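You operate a simulated robot arm through the tools that you are given. There is no shell and no other tool. Be economical: measure what you need, move in short steps, check, and stop when the job is done.

Carry out the task below with a simulated robot arm. There is one attempt and no reset: what you move stays moved.

## Task
Stand the grey and orange tipped stock bobbins in the sliding tray.
Fine: on its peg trays; push the sliding tray home.
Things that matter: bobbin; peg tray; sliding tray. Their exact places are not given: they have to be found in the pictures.

Only the result counts: the job must be done as asked and must still hold three seconds after the hand-in. Knocking over, shifting, dropping, spilling or breaking anything else fails it.

## Robot
A 7-joint arm with a two-finger parallel gripper on a trunk, on a base that drives. Base frame: it is fixed to the floor where the robot stands at the start and does not move with it; the origin is under the middle of the robot, x ahead of it, y to its left, z up. Lengths are in m, angles in degrees, forces in N, time in s.
With the tool pointing down near the work surface it reaches from about 0.32 to 0.88 m from the robot's upright axis, wherever it stands. Its first joint turns from -17.0 to 126.0 degrees. Places, roughly: sliding tray [0.9, 0.1, 0.5]. Payload 1.57 kg.
The TCP is the grasp point between the finger pads, 0.03 m short of the fingertips. In the tool frame z runs along the fingers and y along their closing line. The gripper opens to 0.08 m. The fingers are 0.017 m wide and 0.012 m thick; the gripper's body (0.04 by 0.082 m) begins 0.08 m behind the TCP.
Orientation is told as [roll, pitch, yaw] about the base's x, y, z axes, in that order, counted from this pose: with the fingers straight down and closing along the base's y, the tool's x points along the base's -x, its y along +y and its z along -z.

## Interface
- The arm moves only by the tool move_arm. Its argument "targets" is a list of rows, each a list of 7 numbers: the shift along the tool's x, y, z in m, then the turn, a rotation vector about the tool's x, y, z in degrees, then the opening in per cent of the stroke, from 0 (shut) to 100 (fully open). In form: [[x, y, z, rx, ry, rz, gripper], ...]. A call has 1 to 8 rows; each row is the pose to reach, as a shift and turn from the pose commanded when the call began, along the tool's axes at that moment. Each row takes 0.2 s and may step no farther than 0.05 m and 8.6 degrees from the row before; otherwise, or with a gripper value out of range, the whole call is refused. A pose out of reach is approached as far as the arm can. The call stops where the force on the tool passes 40 N (or 10 N more than at its start, if that is more) or the arm is blocked; 0.2 s more then pass. Each finger travels about 0.045 m/s and halts on what it meets, pressing with about 30 N; the grip force reading is that of the motor and also rises with nothing between the fingers. The clock runs only during rows and for 0.2 s after the last one: add rows that repeat a pose to give the fingers time. It gives the time, the measured TCP pose, the force on the tool (base axes), the opening and the grip force at its end, in the units of the frame above (readings bear some noise), with the torque about the TCP (base axes, N m) and any sound that the robot's microphone picked up, and new pictures: "pictures" is both (left out), scene, wrist or none.
- Cameras (640 x 400 px; columns grow to the right, rows downward): "scene" is now at [0.0029, -0.1884, 1.2418]; the picture's right is [0.44, -0.90, 0.00], its down [-0.36, -0.18, -0.92] and it looks along [0.82, 0.41, -0.40] (base axes); focal length 214 px, centre (320, 200). "wrist" rides on the gripper at [0.072, -0.007, -0.122] in the tool frame; the picture's right is [0.09, 1.00, 0.00], its down [-0.84, 0.08, -0.54] and it looks along [-0.54, 0.05, 0.84] (tool axes); focal length 238 px, centre (320, 200).
- raise_lower(by): slides the trunk up (or, below 0, down) by that many m; the arm and the scene camera ride with it, the base frame stays. It gives what a move gives, with no picture.
- drive_base(legs): drives the robot by 1 to 6 legs, each [ahead, left, turn to the left] in m, m and degrees, along the robot's own axes; the way and the turn of a leg run together, so that a leg with both is an arc; at most 1.5 m and 180 degrees a leg. The arm and the cameras ride along, it lands a little off, and it stops where it bumps. It gives what a move gives, and a new picture of the scene camera.
- turn_head(pan, tilt): turns the head with the scene camera to pan (to the left, within 109 degrees either way) and tilt (down, from -29 to 69), counted from straight ahead of the robot. It gives what a move gives, and a new picture of the scene camera.
- probe_pixels(camera, pixels): for up to 12 pixels [column, row] of the newest picture of that camera ("zoom" is the newest enlarged one), the place [x, y, z] in the base frame of the surface seen there, good to about 0.002 m. The clock stands still meanwhile.
- inspect(camera, box): a new picture of the part [left, top, right, bottom] of that camera's present view, enlarged. The clock stands still meanwhile.
- sign_off(): hands the job in; it is judged then, once.

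Go step by step. Measure first, check grasps and placings, and put right what went wrong. The budget is 80 turns and 260 pictures, counting those below and the enlarged ones. Unless the task says otherwise, let go and move clear before handing in, and close with one line.

The tools are called after "Call:" by a JSON object that holds its "op" and its "data". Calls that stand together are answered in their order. move_arm: Moves the arm, as the interface text tells. Its arguments: {"type":"object","properties":{"targets":{"type":"array","items":{"type":"array","items":{"type":"number"}}},"pictures":{"type":"string","enum":["both","scene","wrist","none"]}},"required":["targets"]} The other tools are called the same way: raise_lower (by) slides the trunk up or down; drive_base (legs) drives the base; turn_head (pan, tilt) turns the head that bears the scene camera; probe_pixels (camera, pixels) gives the place of the surface under pixels of a picture; inspect (camera, box) takes an enlarged picture of a part of a camera's view; sign_off () hands the job in.

At the start:

```text
t: 0.0
position: [0.4983, 0.0598, 1.2711]
tcp_rot: [0.0, 0.0, -0.1]
wrist_force: [-0.4, 0.6, 0.6]
torque: [-0.01, -0.04, 0.0]
grip_width: 0.0798
finger_force: 0.1
trunk travel left (down, up): [-0.6, 0.19]
robot x, y, heading: [0.0012, -0.0013, -0.2]
head pan, tilt: [26.4, 23.4]
```

scene: 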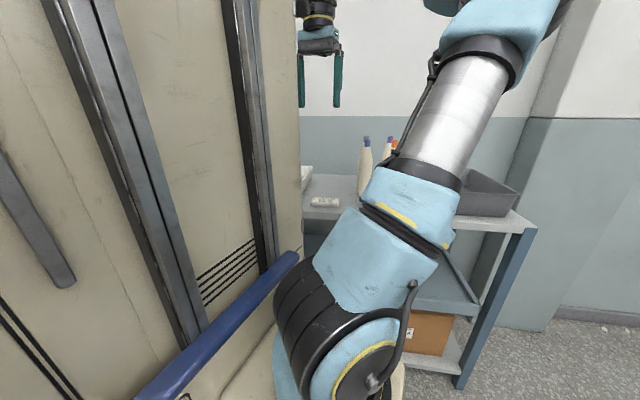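
wrist: 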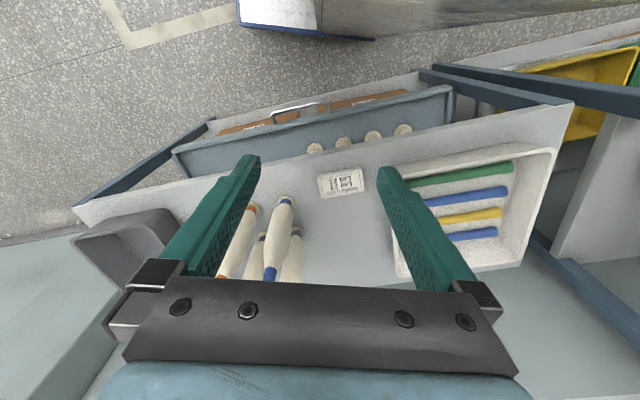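

The wrist picture shows a rack with bobbins around (265,240), a label at (342,182), and something like a pulled-out tray with pegs at (360,140). I'll enlarge and probe.

Call:
{"op": "inspect", "data": {"camera": "wrist", "box": [160, 70, 480, 290]}}

Call:
{"op": "inspect", "data": {"camera": "scene", "box": [290, 110, 550, 272]}}

Call:
{"op": "probe_pixels", "data": {"camera": "wrist", "pixels": [[315, 148], [343, 142], [372, 136], [403, 130], [283, 200], [252, 212], [300, 230], [342, 182], [180, 155], [448, 92], [290, 112], [150, 235]]}}

```text
1.82 times, centred on (320, 180) of wrist
```

zoom: 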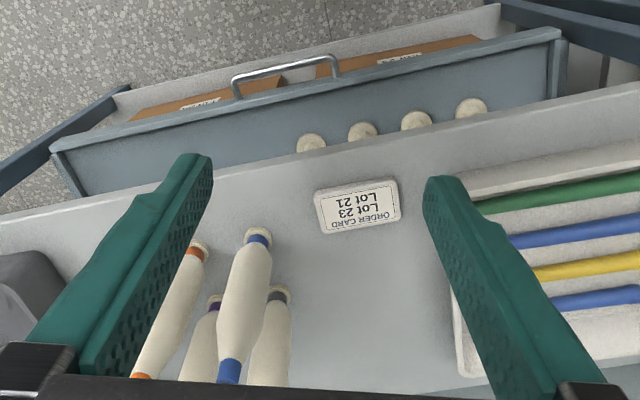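

```text
2.46 times, centred on (420, 191) of scene
```

zoom: 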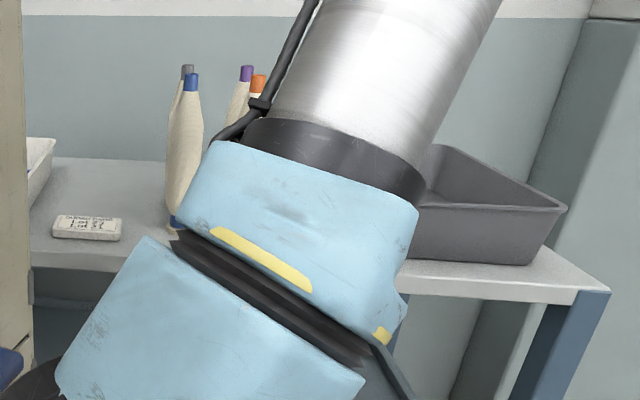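

```text
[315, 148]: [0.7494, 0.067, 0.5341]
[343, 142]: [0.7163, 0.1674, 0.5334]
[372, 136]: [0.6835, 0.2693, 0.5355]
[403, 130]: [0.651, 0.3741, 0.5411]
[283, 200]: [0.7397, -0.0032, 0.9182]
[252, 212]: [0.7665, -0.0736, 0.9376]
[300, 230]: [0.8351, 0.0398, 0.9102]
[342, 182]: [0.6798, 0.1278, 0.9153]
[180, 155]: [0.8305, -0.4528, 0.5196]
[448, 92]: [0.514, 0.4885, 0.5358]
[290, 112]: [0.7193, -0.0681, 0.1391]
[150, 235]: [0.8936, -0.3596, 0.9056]
```

The bobbins stand on the upper shelf (z≈0.9); a drawer-like tray with round white things is at z≈0.53. I'll probe the bobbin tips in the zoom and turn the head lower.

Call:
{"op": "probe_pixels", "data": {"camera": "zoom", "pixels": [[187, 69], [192, 78], [247, 72], [259, 82], [177, 222], [185, 150], [192, 95], [239, 100], [179, 100], [90, 225], [480, 150], [130, 200]]}}

Call:
{"op": "turn_head", "data": {"pan": 0, "tilt": 45}}

```text
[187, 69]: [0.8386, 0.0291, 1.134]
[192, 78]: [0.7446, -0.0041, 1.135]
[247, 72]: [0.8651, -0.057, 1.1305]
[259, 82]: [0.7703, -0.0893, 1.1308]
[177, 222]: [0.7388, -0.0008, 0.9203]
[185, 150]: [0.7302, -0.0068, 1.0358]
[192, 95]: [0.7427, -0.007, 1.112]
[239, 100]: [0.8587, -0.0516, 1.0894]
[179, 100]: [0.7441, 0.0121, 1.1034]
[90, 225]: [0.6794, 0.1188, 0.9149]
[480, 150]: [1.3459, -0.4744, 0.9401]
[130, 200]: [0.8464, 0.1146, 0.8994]
```

```text
t: 0.9
position: [0.4975, 0.061, 1.271]
tcp_rot: [0.0, 0.0, 0.0]
wrist_force: [0.3, -0.5, -0.2]
torque: [0.0, 0.0, 0.0]
grip_width: 0.0799
finger_force: 0.1
trunk travel left (down, up): [-0.6, 0.19]
robot x, y, heading: [0.0019, -0.0013, -0.1]
head pan, tilt: [0.0, 45.0]
```

scene: 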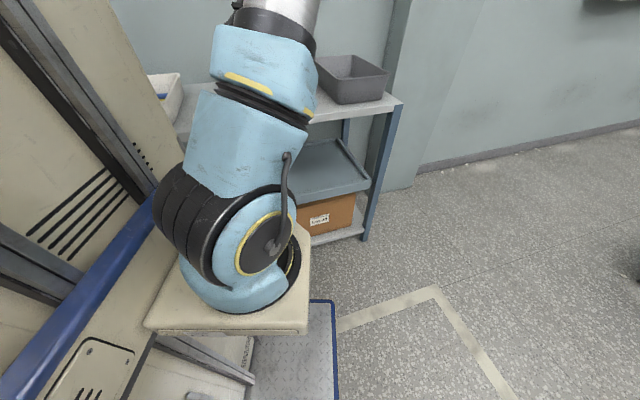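

Tips found: grey ≈(0.84,0.03), orange ≈(0.775,-0.09), both tops z≈1.134. Now I'll measure the tray and shelf edges from the wrist picture.

Call:
{"op": "inspect", "data": {"camera": "wrist", "box": [160, 60, 480, 200]}}

Call:
{"op": "probe_pixels", "data": {"camera": "wrist", "pixels": [[280, 107], [316, 99], [200, 149], [300, 121], [440, 90], [260, 140], [350, 120], [300, 163], [400, 138], [100, 202], [570, 105], [445, 112]]}}

```text
2.00 times, centred on (320, 130) of wrist
```

zoom: 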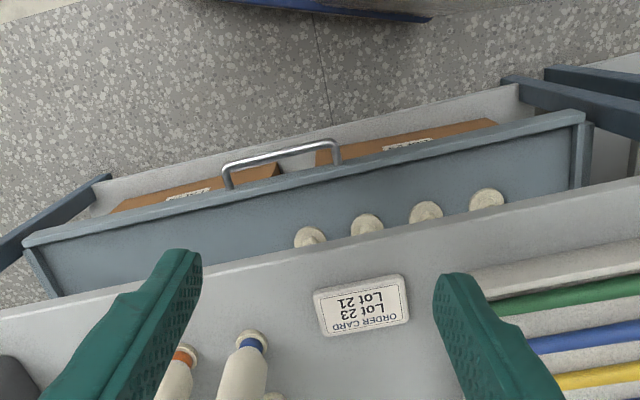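

```text
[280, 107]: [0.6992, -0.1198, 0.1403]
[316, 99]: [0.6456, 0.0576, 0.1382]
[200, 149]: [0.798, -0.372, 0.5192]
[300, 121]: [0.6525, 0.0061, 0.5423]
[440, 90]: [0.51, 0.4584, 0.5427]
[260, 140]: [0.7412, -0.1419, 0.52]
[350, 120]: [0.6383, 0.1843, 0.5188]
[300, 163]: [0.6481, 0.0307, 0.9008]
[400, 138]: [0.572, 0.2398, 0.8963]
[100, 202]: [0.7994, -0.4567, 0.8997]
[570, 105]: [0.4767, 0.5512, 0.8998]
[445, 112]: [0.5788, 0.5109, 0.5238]
```

The tray's front (top z≈0.54) lies flush under the shelf edge, with a handle around x≈0.64. I'll lower the trunk 0.4 m to look into it; the gripper at x≈0.5 stays clear of the shelf edge (x≈0.63 there).

Call:
{"op": "raise_lower", "data": {"by": -0.35}}

Call:
{"op": "turn_head", "data": {"pan": 20, "tilt": 20}}

Call:
{"op": "move_arm", "data": {"targets": [[0, 0, 0, 0, 0, 0, 100]], "pictures": "wrist"}}

```text
t: 4.3
position: [0.4961, 0.0599, 0.9206]
tcp_rot: [0.1, 0.0, 0.0]
wrist_force: [0.5, 0.0, 0.4]
torque: [0.01, 0.01, -0.02]
grip_width: 0.08
finger_force: 0.0
trunk travel left (down, up): [-0.25, 0.54]
robot x, y, heading: [-0.0006, -0.001, 0.0]
head pan, tilt: [0.0, 45.0]
```

```text
t: 5.2
position: [0.4967, 0.0605, 0.92]
tcp_rot: [0.0, 0.0, 0.0]
wrist_force: [0.2, 0.9, 0.2]
torque: [0.0, -0.02, 0.02]
grip_width: 0.0801
finger_force: 0.2
trunk travel left (down, up): [-0.25, 0.54]
robot x, y, heading: [-0.0004, -0.0027, 0.2]
head pan, tilt: [20.0, 20.0]
```

scene: 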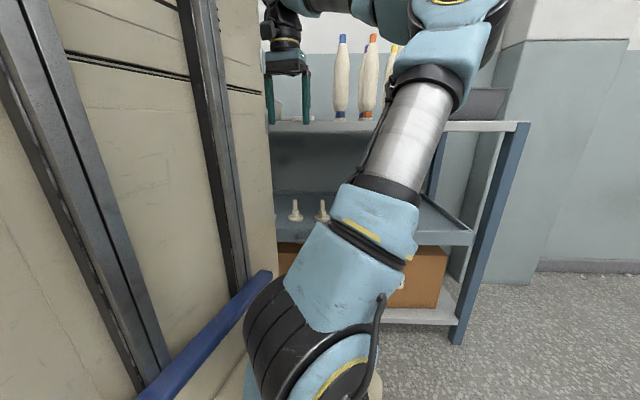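

```text
t: 5.6
position: [0.4963, 0.0596, 0.9211]
tcp_rot: [-0.1, -0.1, 0.1]
wrist_force: [-0.2, 0.7, 0.1]
torque: [-0.02, 0.0, -0.03]
grip_width: 0.0798
finger_force: 0.0
trunk travel left (down, up): [-0.25, 0.54]
robot x, y, heading: [0.0018, 0.0012, -0.0]
head pan, tilt: [20.0, 20.0]
```

wrist: 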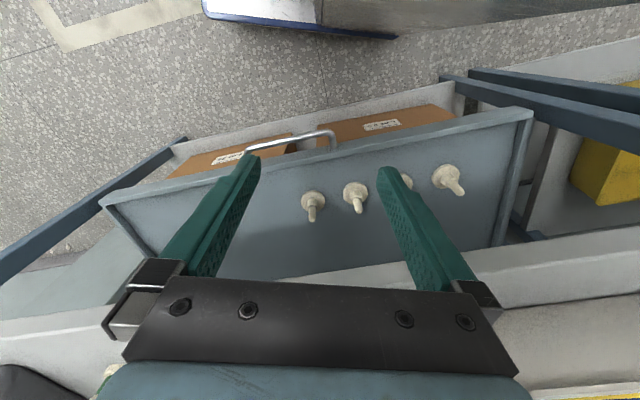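

Pegs (pins on discs) stand in the tray at wrist (312,200),(355,195),(405,180),(448,180). I'll zoom for detail and probe.

Call:
{"op": "inspect", "data": {"camera": "wrist", "box": [220, 110, 480, 290]}}

Call:
{"op": "probe_pixels", "data": {"camera": "wrist", "pixels": [[313, 217], [358, 210], [456, 191], [408, 185], [313, 196], [250, 150], [332, 133], [290, 140], [180, 189], [400, 136], [300, 270], [500, 246]]}}

Call:
{"op": "inspect", "data": {"camera": "scene", "box": [260, 20, 540, 250]}}

```text
2.22 times, centred on (350, 200) of wrist
```

zoom: 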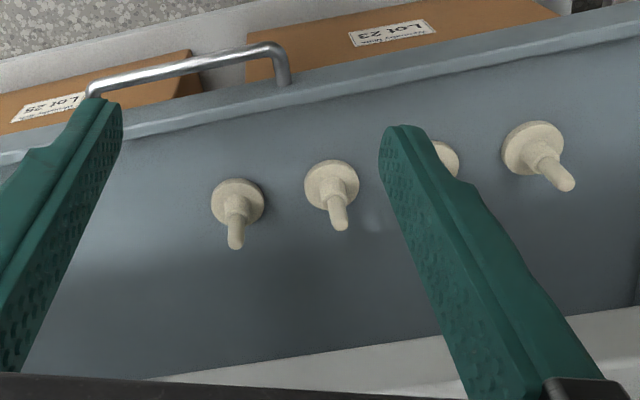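

```text
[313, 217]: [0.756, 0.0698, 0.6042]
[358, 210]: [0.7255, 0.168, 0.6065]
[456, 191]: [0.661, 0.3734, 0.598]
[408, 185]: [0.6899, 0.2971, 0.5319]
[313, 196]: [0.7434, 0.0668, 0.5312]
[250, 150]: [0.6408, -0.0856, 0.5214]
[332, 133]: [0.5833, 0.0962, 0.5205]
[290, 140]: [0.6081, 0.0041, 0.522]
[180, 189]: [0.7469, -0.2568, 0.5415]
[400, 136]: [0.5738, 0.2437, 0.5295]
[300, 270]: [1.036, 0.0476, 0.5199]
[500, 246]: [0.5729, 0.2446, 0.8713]
```

```text
1.74 times, centred on (400, 135) of scene
```

zoom: 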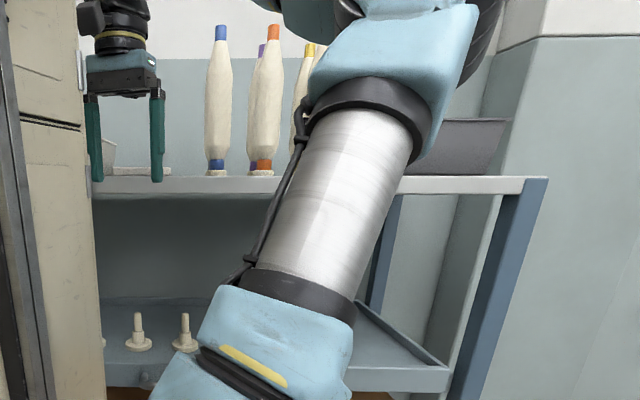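

Pegs' tops are at z≈0.605, about 0.12 m behind the tray front, which is flush with the shelf edge; so the tray must be pulled out first. I check how far the robot's own body extends.

Call:
{"op": "probe_pixels", "data": {"camera": "wrist", "pixels": [[210, 14], [380, 36], [300, 28], [330, 10], [480, 12], [620, 4], [220, 161], [300, 137], [500, 100], [185, 140]]}}

Call:
{"op": "turn_head", "data": {"pan": 10, "tilt": 60}}

```text
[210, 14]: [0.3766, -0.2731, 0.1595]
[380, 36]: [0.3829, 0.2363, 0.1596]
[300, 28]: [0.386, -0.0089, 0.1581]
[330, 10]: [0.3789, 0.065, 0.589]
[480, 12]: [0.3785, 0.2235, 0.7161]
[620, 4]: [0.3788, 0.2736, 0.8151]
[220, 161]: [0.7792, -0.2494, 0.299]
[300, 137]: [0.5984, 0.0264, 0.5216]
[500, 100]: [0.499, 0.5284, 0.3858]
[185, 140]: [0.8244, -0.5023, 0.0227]
```

```text
t: 6.7
position: [0.4974, 0.0595, 0.9204]
tcp_rot: [0.1, 0.0, 0.0]
wrist_force: [0.1, -0.2, -0.6]
torque: [0.01, -0.01, 0.02]
grip_width: 0.0801
finger_force: 0.1
trunk travel left (down, up): [-0.25, 0.54]
robot x, y, heading: [0.0009, -0.0006, 0.2]
head pan, tilt: [10.0, 60.0]
```

scene: 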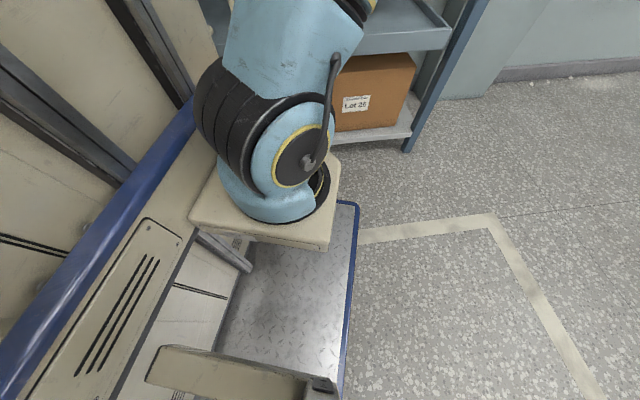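

The robot has a mast front at x≈0.379 and platform to x≈0.386, so room for the tray matters. I probe the arm mount and mast.

Call:
{"op": "probe_pixels", "data": {"camera": "scene", "pixels": [[330, 240], [205, 220], [340, 160], [350, 210], [190, 120], [20, 380], [130, 10], [60, 100], [340, 370], [240, 260], [290, 160], [180, 360]]}}

Call:
{"op": "turn_head", "data": {"pan": 60, "tilt": 20}}

Call:
{"op": "turn_head", "data": {"pan": -80, "tilt": 25}}

```text
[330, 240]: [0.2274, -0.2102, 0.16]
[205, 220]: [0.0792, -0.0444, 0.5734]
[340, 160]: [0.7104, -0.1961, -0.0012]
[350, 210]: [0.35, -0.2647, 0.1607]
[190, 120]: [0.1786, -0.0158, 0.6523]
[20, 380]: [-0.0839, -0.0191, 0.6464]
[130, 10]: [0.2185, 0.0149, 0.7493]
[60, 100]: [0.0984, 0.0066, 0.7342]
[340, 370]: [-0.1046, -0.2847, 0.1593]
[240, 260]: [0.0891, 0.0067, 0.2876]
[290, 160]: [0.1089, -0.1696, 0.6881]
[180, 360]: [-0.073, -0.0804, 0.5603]
```

```text
t: 7.9
position: [0.4976, 0.0604, 0.9196]
tcp_rot: [0.0, 0.0, 0.0]
wrist_force: [0.2, 0.8, 0.7]
torque: [0.04, -0.02, -0.04]
grip_width: 0.08
finger_force: 0.1
trunk travel left (down, up): [-0.25, 0.54]
robot x, y, heading: [0.0019, 0.0018, -0.1]
head pan, tilt: [60.0, 20.0]
```

scene: 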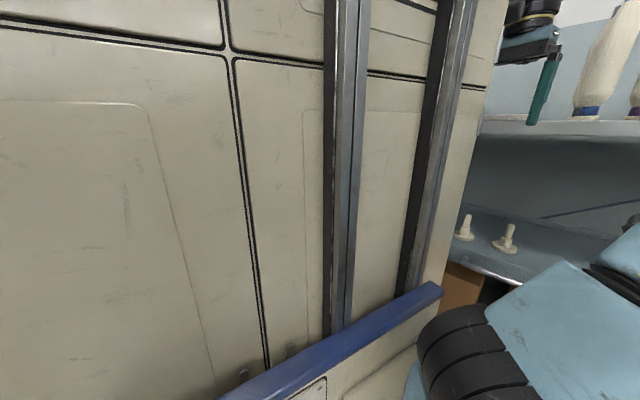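

```text
t: 10.1
position: [0.496, 0.0594, 0.9199]
tcp_rot: [0.0, 0.1, 0.0]
wrist_force: [-0.5, -0.1, 0.2]
torque: [-0.01, 0.0, 0.01]
grip_width: 0.0802
finger_force: 0.0
trunk travel left (down, up): [-0.25, 0.54]
robot x, y, heading: [-0.0022, 0.0027, -0.3]
head pan, tilt: [-80.0, 25.0]
```

scene: 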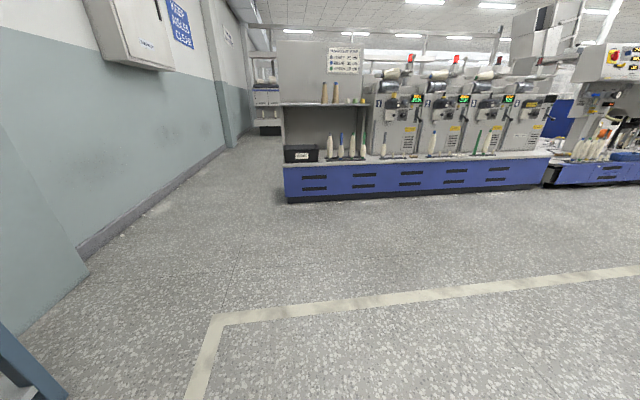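

The cabinet part of the robot (y>0, front at 0.379) limits room. With rack axes rotated 17.7°, standing at about (0.032,-0.20) heading 17.7° leaves room for a 0.2 m pull and keeps the bobbins in reach. I'll drive there.

Call:
{"op": "drive_base", "data": {"legs": [[0.032, -0.2, 0], [0, 0, 17.7]]}}

Call:
{"op": "turn_head", "data": {"pan": 5, "tilt": 15}}

Call:
{"op": "move_arm", "data": {"targets": [[0, 0, 0, 0, 0, 0, 100]], "pictures": "wrist"}}

```text
t: 12.7
position: [0.4874, 0.0101, 0.9211]
tcp_rot: [0.0, 0.0, 17.8]
wrist_force: [0.9, -0.4, 0.1]
torque: [-0.01, 0.0, 0.02]
grip_width: 0.0798
finger_force: 0.1
trunk travel left (down, up): [-0.25, 0.54]
robot x, y, heading: [0.0334, -0.1974, 17.5]
head pan, tilt: [-80.0, 25.0]
```

scene: 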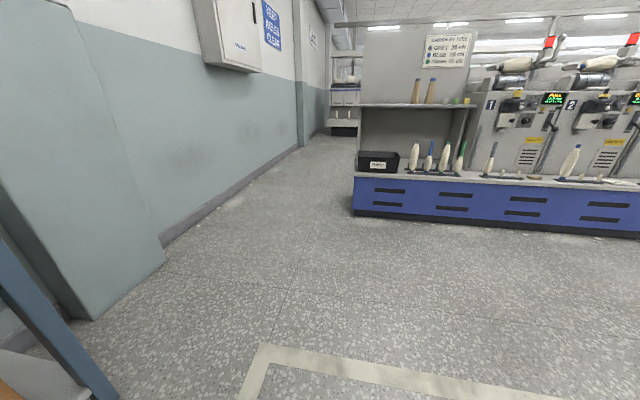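

```text
t: 14.3
position: [0.4875, 0.0102, 0.9211]
tcp_rot: [-0.1, 0.0, 17.7]
wrist_force: [-0.4, 0.7, -0.6]
torque: [-0.01, -0.03, -0.01]
grip_width: 0.0802
finger_force: 0.0
trunk travel left (down, up): [-0.25, 0.54]
robot x, y, heading: [0.0319, -0.1984, 17.7]
head pan, tilt: [5.0, 15.0]
```

scene: 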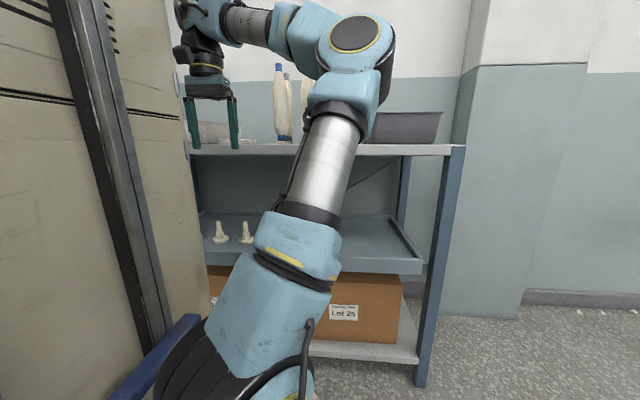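

```text
t: 14.7
position: [0.487, 0.0098, 0.9201]
tcp_rot: [-0.1, 0.0, 17.7]
wrist_force: [0.6, -0.3, 0.0]
torque: [-0.02, -0.01, 0.0]
grip_width: 0.08
finger_force: 0.1
trunk travel left (down, up): [-0.25, 0.54]
robot x, y, heading: [0.031, -0.1997, 17.7]
head pan, tilt: [5.0, 15.0]
```

wrist: 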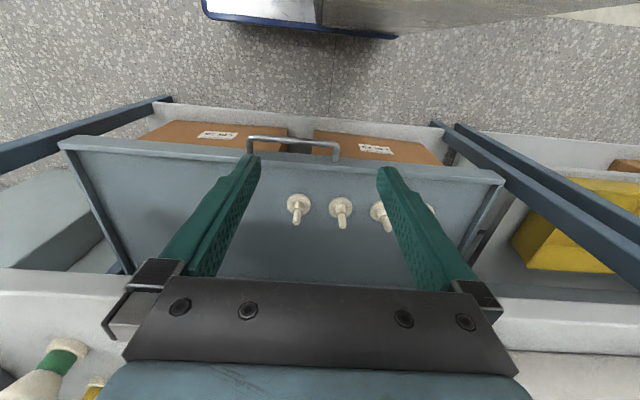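

Robot is aligned with the rack. I probe the handle and tray front exactly.

Call:
{"op": "inspect", "data": {"camera": "wrist", "box": [230, 120, 360, 200]}}

Call:
{"op": "probe_pixels", "data": {"camera": "wrist", "pixels": [[248, 150], [270, 138], [292, 140], [315, 142], [337, 158], [292, 156], [292, 162], [297, 221], [343, 227], [388, 230], [70, 150], [498, 185]]}}

```text
4.92 times, centred on (295, 160) of wrist
```

zoom: 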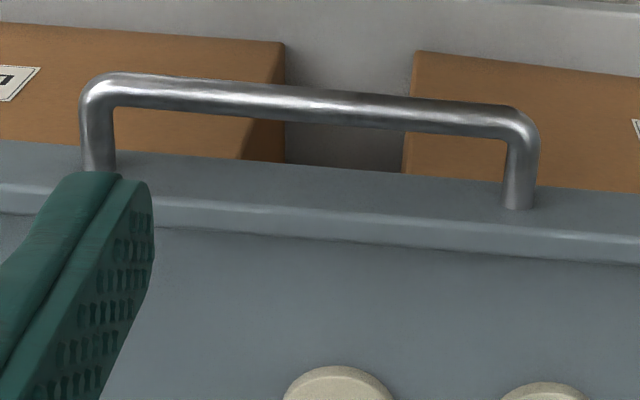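

```text
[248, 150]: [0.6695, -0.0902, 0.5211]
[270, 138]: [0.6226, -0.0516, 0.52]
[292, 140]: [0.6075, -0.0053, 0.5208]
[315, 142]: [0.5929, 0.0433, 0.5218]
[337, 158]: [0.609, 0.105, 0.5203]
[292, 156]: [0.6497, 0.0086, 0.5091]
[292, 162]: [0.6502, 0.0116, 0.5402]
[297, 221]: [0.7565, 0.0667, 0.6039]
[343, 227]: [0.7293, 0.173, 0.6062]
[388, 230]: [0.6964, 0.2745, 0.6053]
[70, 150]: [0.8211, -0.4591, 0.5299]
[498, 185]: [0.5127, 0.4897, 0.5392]
```

I'll hook the closed fingers behind the handle bar (s≈0.578, panel 0.620) to pull. First, check where my own upper arm and elbow are, so the pulled tray won't hit them.

Call:
{"op": "probe_pixels", "data": {"camera": "scene", "pixels": [[220, 370], [270, 290], [295, 235], [320, 165], [340, 100], [355, 40], [300, 30], [245, 20], [205, 60], [205, 85], [300, 215], [345, 150]]}}

```text
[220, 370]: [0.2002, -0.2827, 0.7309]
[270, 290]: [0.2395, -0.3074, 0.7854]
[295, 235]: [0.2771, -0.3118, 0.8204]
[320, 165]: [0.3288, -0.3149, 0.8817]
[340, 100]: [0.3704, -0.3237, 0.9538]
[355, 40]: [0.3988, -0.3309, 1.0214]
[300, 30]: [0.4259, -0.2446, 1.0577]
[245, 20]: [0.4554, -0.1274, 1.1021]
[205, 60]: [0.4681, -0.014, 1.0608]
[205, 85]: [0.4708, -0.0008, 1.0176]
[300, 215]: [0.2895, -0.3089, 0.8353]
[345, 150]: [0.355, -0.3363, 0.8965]
```

The wrist and forearm stay below the shelf at handle height, and the elbow is clear of the pulled tray. I close the fingers, shift to the handle centre (t −0.048), and lower the trunk 0.2 m.

Call:
{"op": "move_arm", "data": {"targets": [[0.01, -0.024, 0, 0, 0, 0, 0], [0.01, -0.048, 0, 0, -5, 0, 0], [0.01, -0.048, 0, 0, -10, 0, 0], [0.01, -0.048, 0, 0, -10, 0, 0]], "pictures": "none"}}

Call:
{"op": "raise_lower", "data": {"by": -0.2}}

Call:
{"op": "move_arm", "data": {"targets": [[0, 0, 0, 0, 0, 0, 0]]}}

```text
t: 15.7
position: [0.4938, -0.0382, 0.9215]
tcp_rot: [0.0, -10.0, 17.7]
wrist_force: [1.2, 0.7, 0.2]
torque: [0.02, 0.0, -0.02]
grip_width: 0.0
finger_force: 4.8
trunk travel left (down, up): [-0.25, 0.54]
robot x, y, heading: [0.0324, -0.1977, 17.6]
head pan, tilt: [5.0, 15.0]
```

```text
t: 17.9
position: [0.4928, -0.0387, 0.7206]
tcp_rot: [0.0, -10.0, 17.7]
wrist_force: [-0.8, 0.4, 0.0]
torque: [-0.02, 0.05, -0.04]
grip_width: 0.0
finger_force: 21.7
trunk travel left (down, up): [-0.05, 0.74]
robot x, y, heading: [0.0312, -0.1951, 18.0]
head pan, tilt: [5.0, 15.0]
```

```text
t: 18.2
position: [0.4922, -0.0388, 0.7205]
tcp_rot: [0.0, -10.0, 17.7]
wrist_force: [-0.3, 0.1, 0.3]
torque: [0.0, 0.0, 0.0]
grip_width: 0.0001
finger_force: 20.7
trunk travel left (down, up): [-0.05, 0.74]
robot x, y, heading: [0.0325, -0.2003, 17.4]
head pan, tilt: [5.0, 15.0]
```

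scene: 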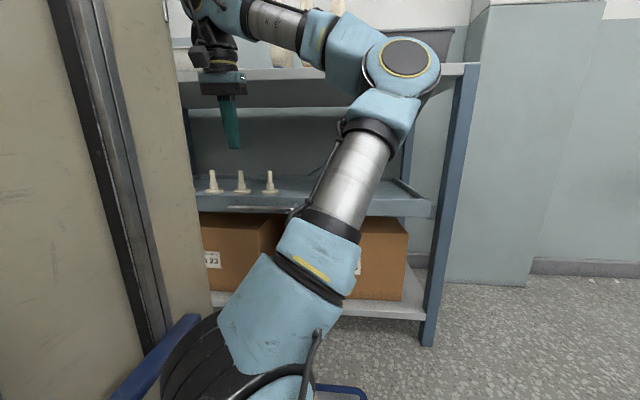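
wrist: 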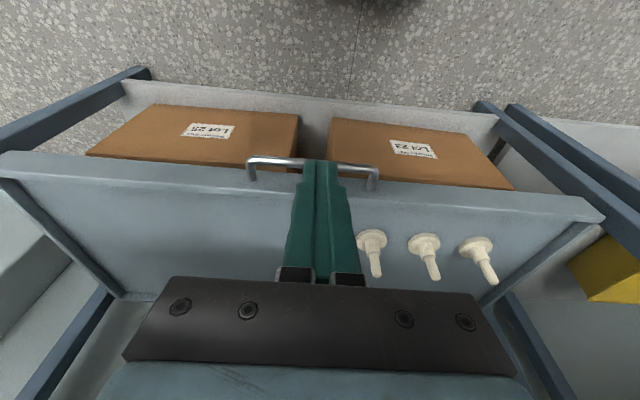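

Fingers are above and in front of the handle. Re-probe the bar and panel from closer.

Call:
{"op": "probe_pixels", "data": {"camera": "wrist", "pixels": [[280, 161], [280, 165], [345, 169], [248, 178], [375, 185], [280, 178], [280, 184], [345, 185], [377, 272], [433, 277], [493, 281]]}}

Call:
{"op": "inspect", "data": {"camera": "wrist", "box": [230, 140, 400, 210]}}

```text
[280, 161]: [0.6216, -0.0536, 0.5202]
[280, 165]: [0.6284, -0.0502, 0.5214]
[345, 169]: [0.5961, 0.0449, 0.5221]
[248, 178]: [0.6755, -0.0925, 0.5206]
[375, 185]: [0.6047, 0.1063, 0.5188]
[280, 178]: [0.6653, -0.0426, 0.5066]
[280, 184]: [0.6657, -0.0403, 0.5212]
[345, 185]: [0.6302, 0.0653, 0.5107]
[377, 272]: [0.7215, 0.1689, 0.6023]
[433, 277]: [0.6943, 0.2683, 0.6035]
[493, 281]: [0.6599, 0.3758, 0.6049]
```

```text
3.76 times, centred on (315, 175) of wrist
```

zoom: 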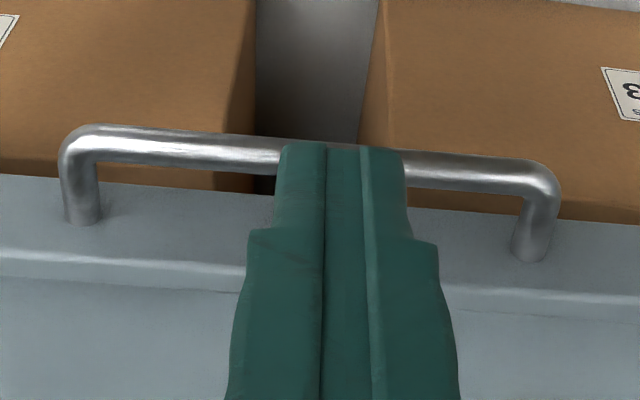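

Bar inner face s≈0.586, panel s≈0.620. Move to above the gap (s 0.600, z 0.60).

Call:
{"op": "move_arm", "data": {"targets": [[-0.03, 0, 0.0358, 0, 0, 0, 0], [-0.06, 0, 0.0716, 0, 0, 0, 0], [-0.09, 0, 0.1073, 0, 0, 0, 0], [-0.12, 0, 0.1431, 0, 0, 0, 0], [-0.12, 0, 0.1431, 0, 0, 0, 0]], "pictures": "both"}}

```text
t: 19.4
position: [0.6282, 0.0051, 0.6014]
tcp_rot: [0.0, -10.0, 17.7]
wrist_force: [0.8, 0.0, -0.2]
torque: [-0.02, 0.0, -0.01]
grip_width: 0.0
finger_force: 21.5
trunk travel left (down, up): [-0.05, 0.74]
robot x, y, heading: [0.031, -0.1984, 17.7]
head pan, tilt: [5.0, 15.0]
```

scene: 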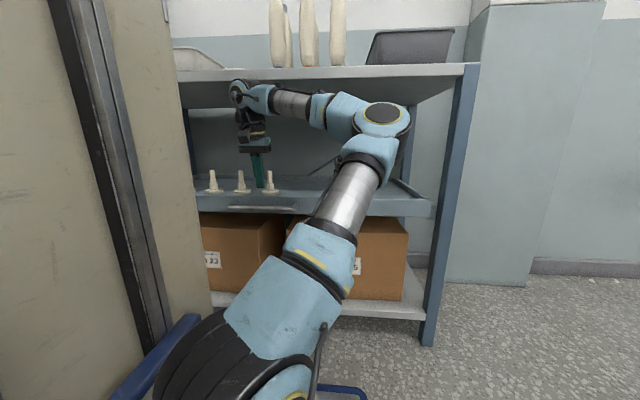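
wrist: 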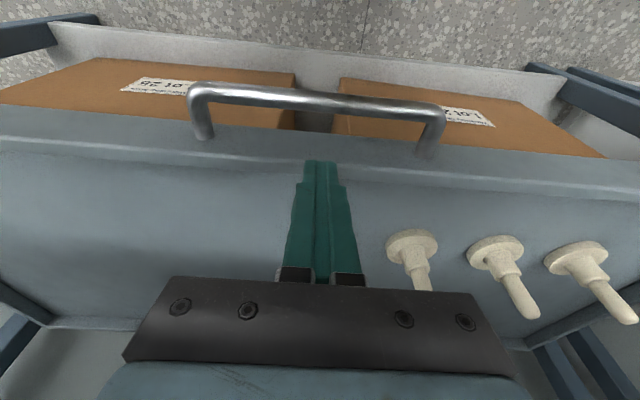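

s=0.600 confirmed, fingers between handle legs. Descend straight down to z≈0.519.

Call:
{"op": "move_arm", "data": {"targets": [[0.0048, 0, 0.027, 0, 0, 0, 0], [0.0095, 0, 0.054, 0, 0, 0, 0], [0.0143, 0, 0.0808, 0, 0, 0, 0], [0.0143, 0, 0.0808, 0, 0, 0, 0]], "pictures": "wrist"}}

```text
t: 20.4
position: [0.6287, 0.0045, 0.5195]
tcp_rot: [0.0, -10.0, 17.8]
wrist_force: [0.6, -0.3, -0.7]
torque: [-0.04, -0.05, 0.01]
grip_width: 0.0002
finger_force: 21.0
trunk travel left (down, up): [-0.05, 0.74]
robot x, y, heading: [0.0302, -0.2002, 17.5]
head pan, tilt: [5.0, 15.0]
```

wrist: 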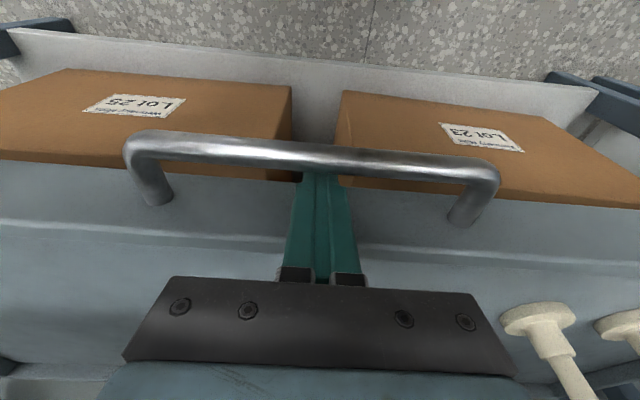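

Fingers are behind the bar without contact. Pull outward 0.05 first, slowly.

Call:
{"op": "move_arm", "data": {"targets": [[0.0098, 0, -0.0017, 0, 0, 0, 0], [0.0197, 0, -0.0035, 0, 0, 0, 0], [0.0296, 0, -0.0052, 0, 0, 0, 0], [0.0394, 0, -0.0069, 0, 0, 0, 0], [0.0492, 0, -0.0087, 0, 0, 0, 0]], "pictures": "both"}}

```text
t: 21.6
position: [0.5803, -0.0106, 0.5182]
tcp_rot: [-0.1, -10.0, 17.7]
wrist_force: [0.8, 0.2, -0.1]
torque: [0.01, -0.01, 0.0]
grip_width: 0.0
finger_force: 21.6
trunk travel left (down, up): [-0.05, 0.74]
robot x, y, heading: [0.0347, -0.1971, 18.1]
head pan, tilt: [5.0, 15.0]
```

scene: 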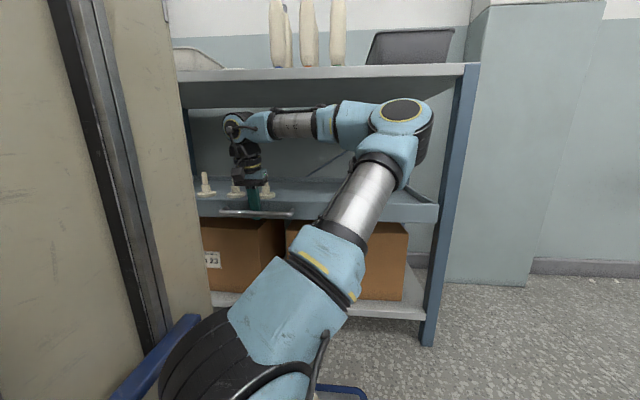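
wrist: 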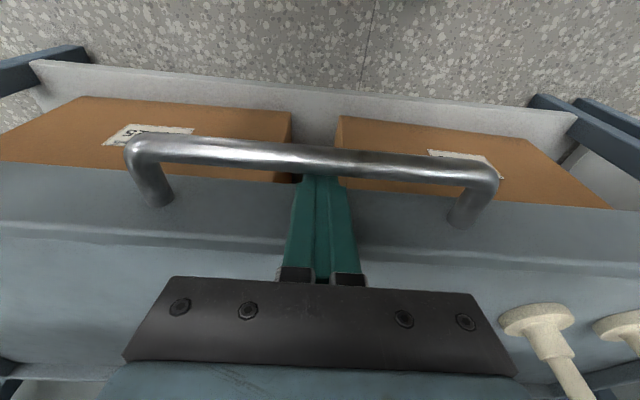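

The tray slides freely. Continue 0.16 m outward.

Call:
{"op": "move_arm", "data": {"targets": [[0.0197, 0, -0.0035, 0, 0, 0, 0], [0.0394, 0, -0.007, 0, 0, 0, 0], [0.0591, 0, -0.0104, 0, 0, 0, 0], [0.0788, 0, -0.0139, 0, 0, 0, 0], [0.0985, 0, -0.0174, 0, 0, 0, 0], [0.1182, 0, -0.0208, 0, 0, 0, 0], [0.1379, 0, -0.0243, 0, 0, 0, 0], [0.1576, 0, -0.0278, 0, 0, 0, 0]], "pictures": "both"}}

```text
t: 23.4
position: [0.4451, -0.0603, 0.5167]
tcp_rot: [0.9, -8.0, 14.6]
wrist_force: [-0.3, 0.3, 0.7]
torque: [-0.01, -0.02, 0.03]
grip_width: 0.0
finger_force: 21.2
trunk travel left (down, up): [-0.05, 0.74]
robot x, y, heading: [0.0289, -0.2008, 17.5]
head pan, tilt: [5.0, 15.0]
```

scene: 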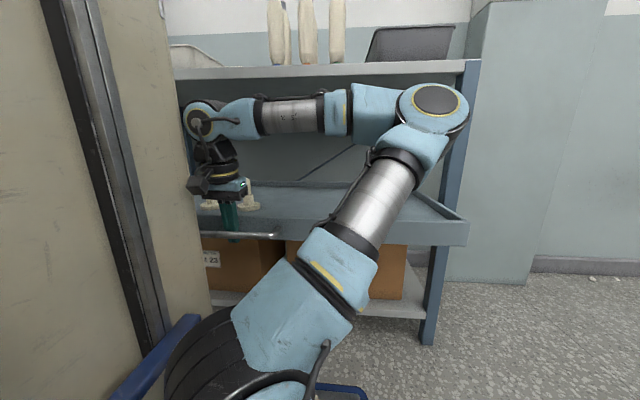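
wrist: 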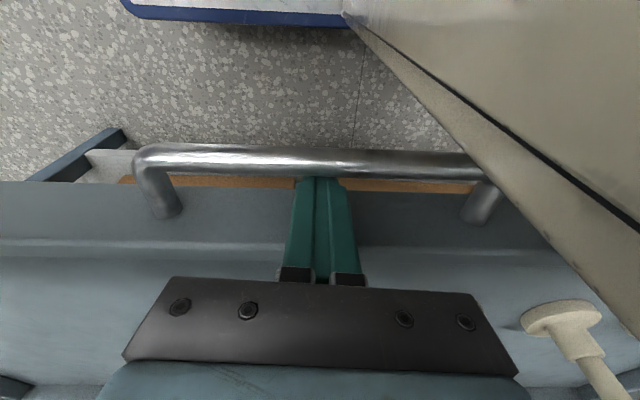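

The arm reached its near limit at s≈0.406 (tray out ≈0.19 m), no force. I'll add ~0.025 m by driving the base back while hooked, for more wrist clearance from the shelf edge.

Call:
{"op": "drive_base", "data": {"legs": [[-0.025, 0, 0]]}}

Call:
{"op": "move_arm", "data": {"targets": [[0, 0, 0, 0, 0, 0, 0]], "pictures": "wrist"}}

```text
t: 24.3
position: [0.4206, -0.0681, 0.517]
tcp_rot: [1.0, -8.0, 14.7]
wrist_force: [0.2, 0.0, 0.6]
torque: [0.0, 0.03, 0.01]
grip_width: 0.0
finger_force: 21.9
trunk travel left (down, up): [-0.05, 0.74]
robot x, y, heading: [0.01, -0.2054, 17.2]
head pan, tilt: [5.0, 15.0]
```

scene: 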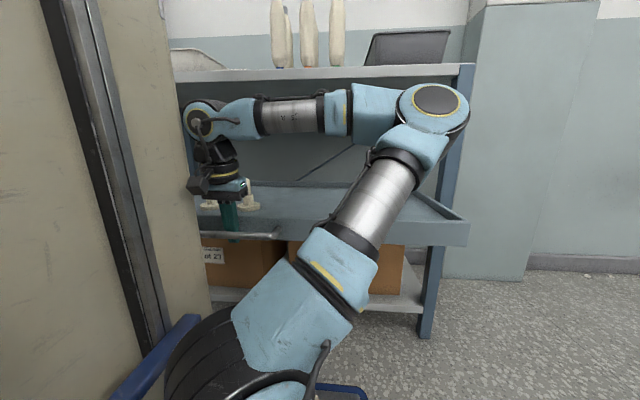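

```text
t: 24.7
position: [0.4197, -0.0686, 0.5172]
tcp_rot: [0.9, -8.1, 14.2]
wrist_force: [0.6, -0.1, -0.3]
torque: [0.0, -0.01, 0.01]
grip_width: 0.0
finger_force: 21.1
trunk travel left (down, up): [-0.05, 0.74]
robot x, y, heading: [0.0084, -0.2043, 17.7]
head pan, tilt: [5.0, 15.0]
```

wrist: 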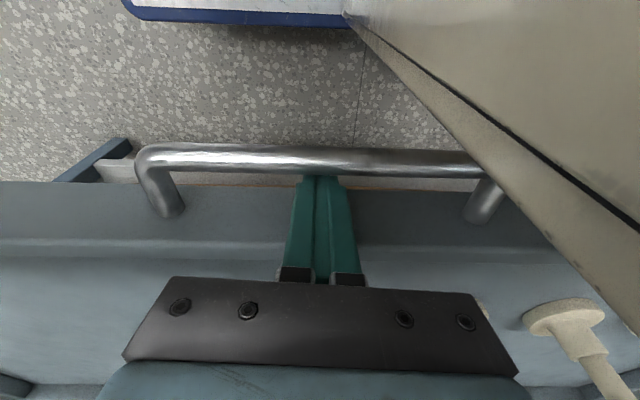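

Tray is out ≈0.216 m. Ease inward slightly to unload the bar, then read.

Call:
{"op": "move_arm", "data": {"targets": [[-0.008, 0, 0.0014, 0, 0, 0, 0], [-0.016, 0, 0.0028, 0, 0, 0, 0]], "pictures": "wrist"}}

```text
t: 25.3
position: [0.4334, -0.0632, 0.5188]
tcp_rot: [0.8, -8.6, 14.9]
wrist_force: [0.3, 0.0, -0.2]
torque: [0.03, 0.0, 0.02]
grip_width: 0.0
finger_force: 21.5
trunk travel left (down, up): [-0.05, 0.74]
robot x, y, heading: [0.0083, -0.2059, 17.7]
head pan, tilt: [5.0, 15.0]
```

wrist: 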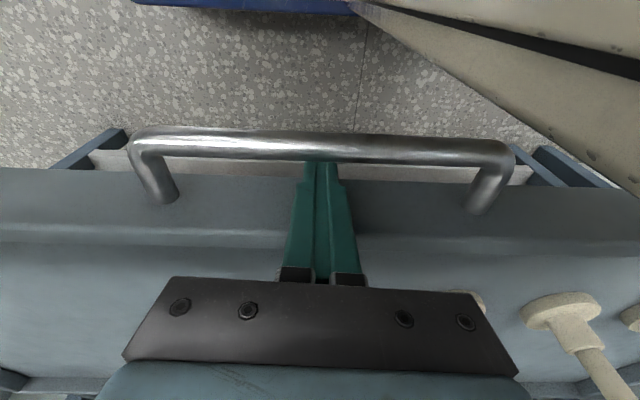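

Fingers free of the bar. Back off 6 mm and raise the trunk straight up 0.65 m.

Call:
{"op": "move_arm", "data": {"targets": [[0.006, 0, -0.001, 0, 0, 0, 0]], "pictures": "none"}}

Call:
{"op": "raise_lower", "data": {"by": 0.2}}

Call:
{"op": "move_arm", "data": {"targets": [[0, 0, 0, 0, 0, 0, 0]], "pictures": "both"}}

```text
t: 25.7
position: [0.4278, -0.0644, 0.5188]
tcp_rot: [0.9, -8.5, 14.8]
wrist_force: [0.8, -0.1, 0.3]
torque: [-0.01, 0.02, -0.01]
grip_width: 0.0001
finger_force: 21.1
trunk travel left (down, up): [-0.05, 0.74]
robot x, y, heading: [0.0103, -0.2028, 17.6]
head pan, tilt: [5.0, 15.0]
```

```text
t: 27.8
position: [0.4275, -0.0649, 0.7183]
tcp_rot: [0.8, -8.6, 14.8]
wrist_force: [0.5, -0.3, 0.0]
torque: [0.02, -0.01, -0.05]
grip_width: 0.0
finger_force: 21.9
trunk travel left (down, up): [-0.25, 0.54]
robot x, y, heading: [0.0049, -0.2078, 17.8]
head pan, tilt: [5.0, 15.0]
```

```text
t: 28.2
position: [0.4292, -0.0639, 0.7183]
tcp_rot: [0.9, -8.5, 14.8]
wrist_force: [0.2, 0.4, 0.0]
torque: [0.0, 0.01, -0.05]
grip_width: 0.0
finger_force: 20.9
trunk travel left (down, up): [-0.25, 0.54]
robot x, y, heading: [0.0064, -0.2039, 17.4]
head pan, tilt: [5.0, 15.0]
```

scene: 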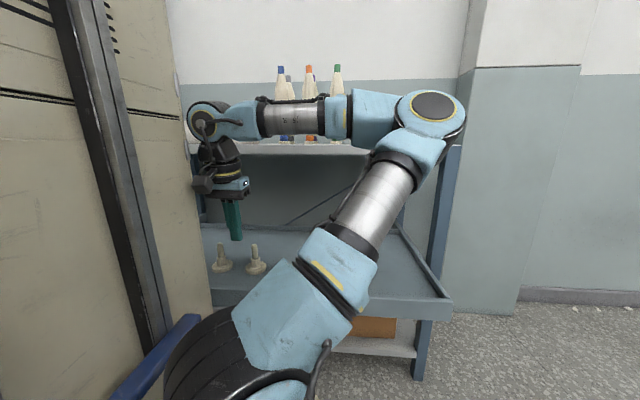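
wrist: 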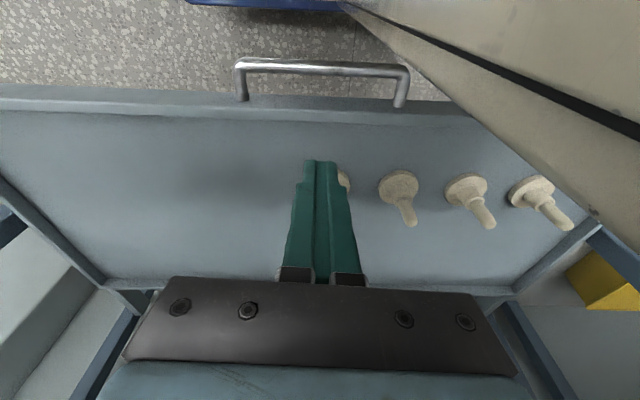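

Tray is out, all pegs visible (405,190),(470,190),(540,190); first hidden behind the fingers. Probe them.

Call:
{"op": "probe_pixels", "data": {"camera": "wrist", "pixels": [[410, 221], [399, 183], [399, 177], [488, 223], [466, 185], [344, 180], [300, 115], [600, 190], [250, 290], [405, 205], [384, 188], [418, 188]]}}

Call:
{"op": "inspect", "data": {"camera": "wrist", "box": [330, 150, 500, 240]}}

Call:
{"op": "inspect", "data": {"camera": "scene", "box": [190, 50, 390, 290]}}

```text
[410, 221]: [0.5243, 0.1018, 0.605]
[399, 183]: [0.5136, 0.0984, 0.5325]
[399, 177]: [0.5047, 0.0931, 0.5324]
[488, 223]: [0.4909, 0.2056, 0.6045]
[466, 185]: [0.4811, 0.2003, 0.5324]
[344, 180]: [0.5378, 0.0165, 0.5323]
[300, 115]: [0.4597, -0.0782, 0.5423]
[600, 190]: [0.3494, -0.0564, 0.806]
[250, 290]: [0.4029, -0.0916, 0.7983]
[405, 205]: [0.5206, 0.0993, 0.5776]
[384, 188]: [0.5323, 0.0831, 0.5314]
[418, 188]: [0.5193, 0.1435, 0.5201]
```

```text
3.76 times, centred on (415, 195) of wrist
```

zoom: 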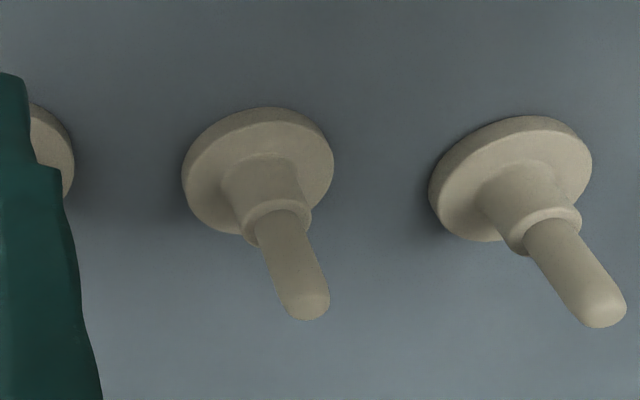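

```text
1.67 times, centred on (290, 170) of scene
```

zoom: 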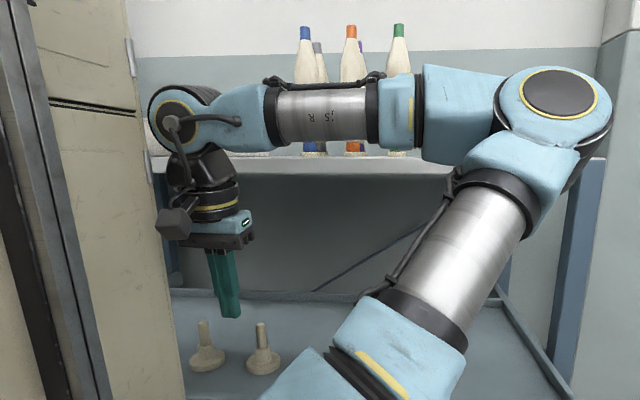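

Pegs: disc to z 0.532, collar, pin tip z 0.605. Now raise the trunk, creep forward 0.015 m for reach, and bring the tool upright above and before the bobbins.

Call:
{"op": "raise_lower", "data": {"by": 0.52}}

Call:
{"op": "drive_base", "data": {"legs": [[0.015, 0, 0]]}}

Call:
{"op": "move_arm", "data": {"targets": [[-0.035, -0.005, 0.006, 0, 3, 0, 40], [-0.07, -0.01, 0.012, 0, 6, 0, 60], [-0.105, -0.015, 0.018, 0, 10, 0, 60], [-0.14, -0.02, 0.024, 0, 10, 0, 60], [-0.14, -0.02, 0.024, 0, 10, 0, 60]]}}

```text
refused: 0.52 is not a number from -0.4 to 0.4
```

```text
t: 29.0
position: [0.4425, -0.0595, 0.7184]
tcp_rot: [0.9, -8.5, 14.6]
wrist_force: [0.4, 0.0, 0.7]
torque: [-0.01, 0.0, -0.01]
grip_width: 0.0
finger_force: 21.1
trunk travel left (down, up): [-0.25, 0.54]
robot x, y, heading: [0.0225, -0.1991, 17.4]
head pan, tilt: [5.0, 15.0]
```

scene: 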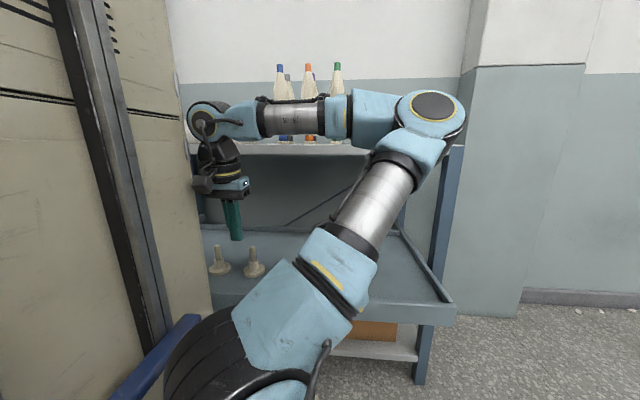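

```text
t: 30.2
position: [0.5881, -0.0434, 0.7139]
tcp_rot: [0.8, 1.5, 14.9]
wrist_force: [0.1, -0.6, -0.1]
torque: [-0.02, 0.01, 0.01]
grip_width: 0.0482
finger_force: 0.1
trunk travel left (down, up): [-0.25, 0.54]
robot x, y, heading: [0.0261, -0.2063, 17.7]
head pan, tilt: [5.0, 15.0]
```

scene: 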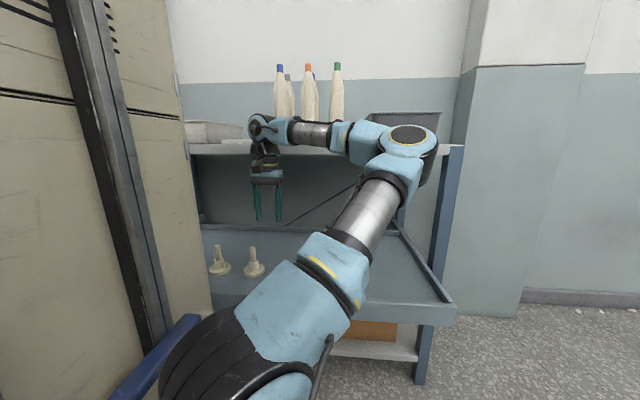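
wrist: 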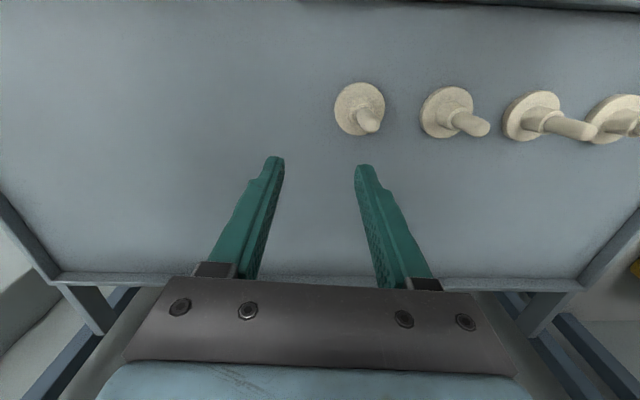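

The trunk call was refused (0.4 max), but the arm moved without contact and now shows all four pegs. Probe P1 (359,108) and P2 (447,112) precisely.

Call:
{"op": "inspect", "data": {"camera": "wrist", "box": [320, 70, 500, 150]}}

Call:
{"op": "probe_pixels", "data": {"camera": "wrist", "pixels": [[371, 126], [365, 118], [345, 92], [337, 108], [360, 86], [481, 127], [465, 120], [440, 93], [425, 112], [448, 89], [368, 122], [474, 124]]}}

```text
3.56 times, centred on (410, 110) of wrist
```

zoom: 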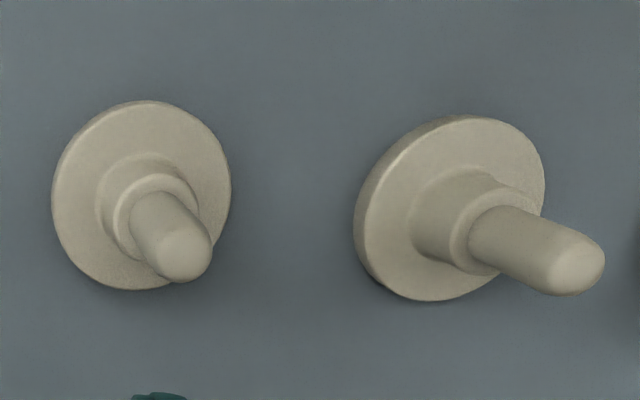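

```text
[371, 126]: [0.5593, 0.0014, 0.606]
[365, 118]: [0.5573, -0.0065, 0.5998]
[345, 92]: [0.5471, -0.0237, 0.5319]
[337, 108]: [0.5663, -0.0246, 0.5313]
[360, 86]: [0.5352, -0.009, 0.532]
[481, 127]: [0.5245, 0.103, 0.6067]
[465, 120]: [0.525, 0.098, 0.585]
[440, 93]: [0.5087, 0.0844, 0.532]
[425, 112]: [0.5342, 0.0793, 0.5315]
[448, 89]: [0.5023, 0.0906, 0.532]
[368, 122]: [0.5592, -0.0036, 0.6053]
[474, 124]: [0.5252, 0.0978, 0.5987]
```

Probe disc rims and tip tops in the zoom to get exact centres.

Call:
{"op": "probe_pixels", "data": {"camera": "zoom", "pixels": [[150, 106], [130, 284], [58, 200], [226, 180], [185, 250], [480, 122], [440, 296], [366, 215], [538, 190], [580, 270], [195, 235], [590, 250]]}}

```text
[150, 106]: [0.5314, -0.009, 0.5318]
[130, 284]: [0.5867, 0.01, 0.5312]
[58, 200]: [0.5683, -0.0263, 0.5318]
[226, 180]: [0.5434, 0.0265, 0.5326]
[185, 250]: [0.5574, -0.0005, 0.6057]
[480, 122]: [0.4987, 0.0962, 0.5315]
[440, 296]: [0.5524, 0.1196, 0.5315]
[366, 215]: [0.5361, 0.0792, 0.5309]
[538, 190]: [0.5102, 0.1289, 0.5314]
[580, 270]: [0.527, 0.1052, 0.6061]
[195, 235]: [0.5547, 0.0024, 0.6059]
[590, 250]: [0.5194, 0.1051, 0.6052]
```

P1 ≈ (0.5575, 0.0005), P2 ≈ (0.524, 0.1048), tip z 0.606. Now straighten the tool, back out 3 cm and raise the trunk.

Call:
{"op": "move_arm", "data": {"targets": [[0.03, 0, 0, 0.8, -1.5, -2.8, 60], [0.03, 0, 0, 0.8, -1.5, -2.8, 60]], "pictures": "none"}}

Call:
{"op": "raise_lower", "data": {"by": 0.4}}

Call:
{"op": "raise_lower", "data": {"by": 0.12}}

Call:
{"op": "move_arm", "data": {"targets": [[0, 0, 0, 0, 0, 0, 60]]}}

```text
t: 30.8
position: [0.5593, -0.0507, 0.7164]
tcp_rot: [0.1, -0.1, 17.7]
wrist_force: [-0.2, 0.7, 0.2]
torque: [0.0, -0.03, -0.04]
grip_width: 0.0479
finger_force: 0.1
trunk travel left (down, up): [-0.25, 0.54]
robot x, y, heading: [0.0216, -0.2019, 17.7]
head pan, tilt: [5.0, 15.0]
```

```text
t: 34.6
position: [0.5582, -0.0508, 1.116]
tcp_rot: [0.2, 0.0, 17.7]
wrist_force: [-0.1, 0.2, -0.3]
torque: [0.01, 0.02, -0.01]
grip_width: 0.0482
finger_force: 0.0
trunk travel left (down, up): [-0.65, 0.14]
robot x, y, heading: [0.0262, -0.2033, 17.7]
head pan, tilt: [5.0, 15.0]
```

```text
t: 36.1
position: [0.5591, -0.0515, 1.2367]
tcp_rot: [0.1, 0.0, 17.6]
wrist_force: [0.2, 0.0, 0.8]
torque: [0.0, -0.01, 0.02]
grip_width: 0.0481
finger_force: 0.1
trunk travel left (down, up): [-0.77, 0.02]
robot x, y, heading: [0.0207, -0.2046, 17.8]
head pan, tilt: [5.0, 15.0]
```

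```text
t: 36.5
position: [0.5595, -0.0507, 1.2357]
tcp_rot: [0.1, 0.0, 17.8]
wrist_force: [0.1, -0.1, 0.3]
torque: [0.01, 0.02, -0.01]
grip_width: 0.0479
finger_force: 0.0
trunk travel left (down, up): [-0.77, 0.02]
robot x, y, heading: [0.0228, -0.2014, 17.8]
head pan, tilt: [5.0, 15.0]
```

scene: 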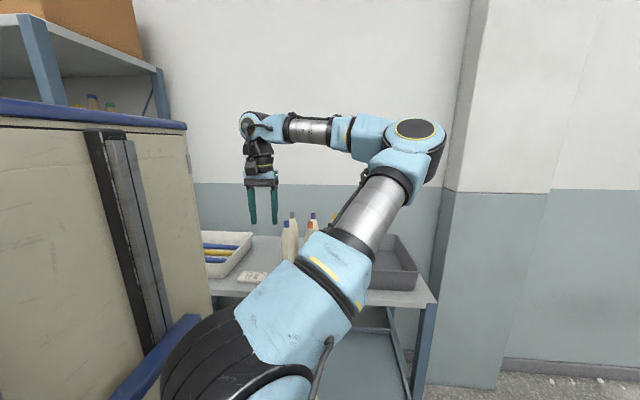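
wrist: 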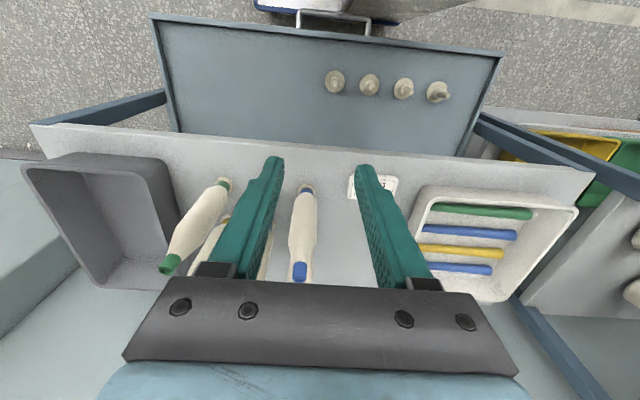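

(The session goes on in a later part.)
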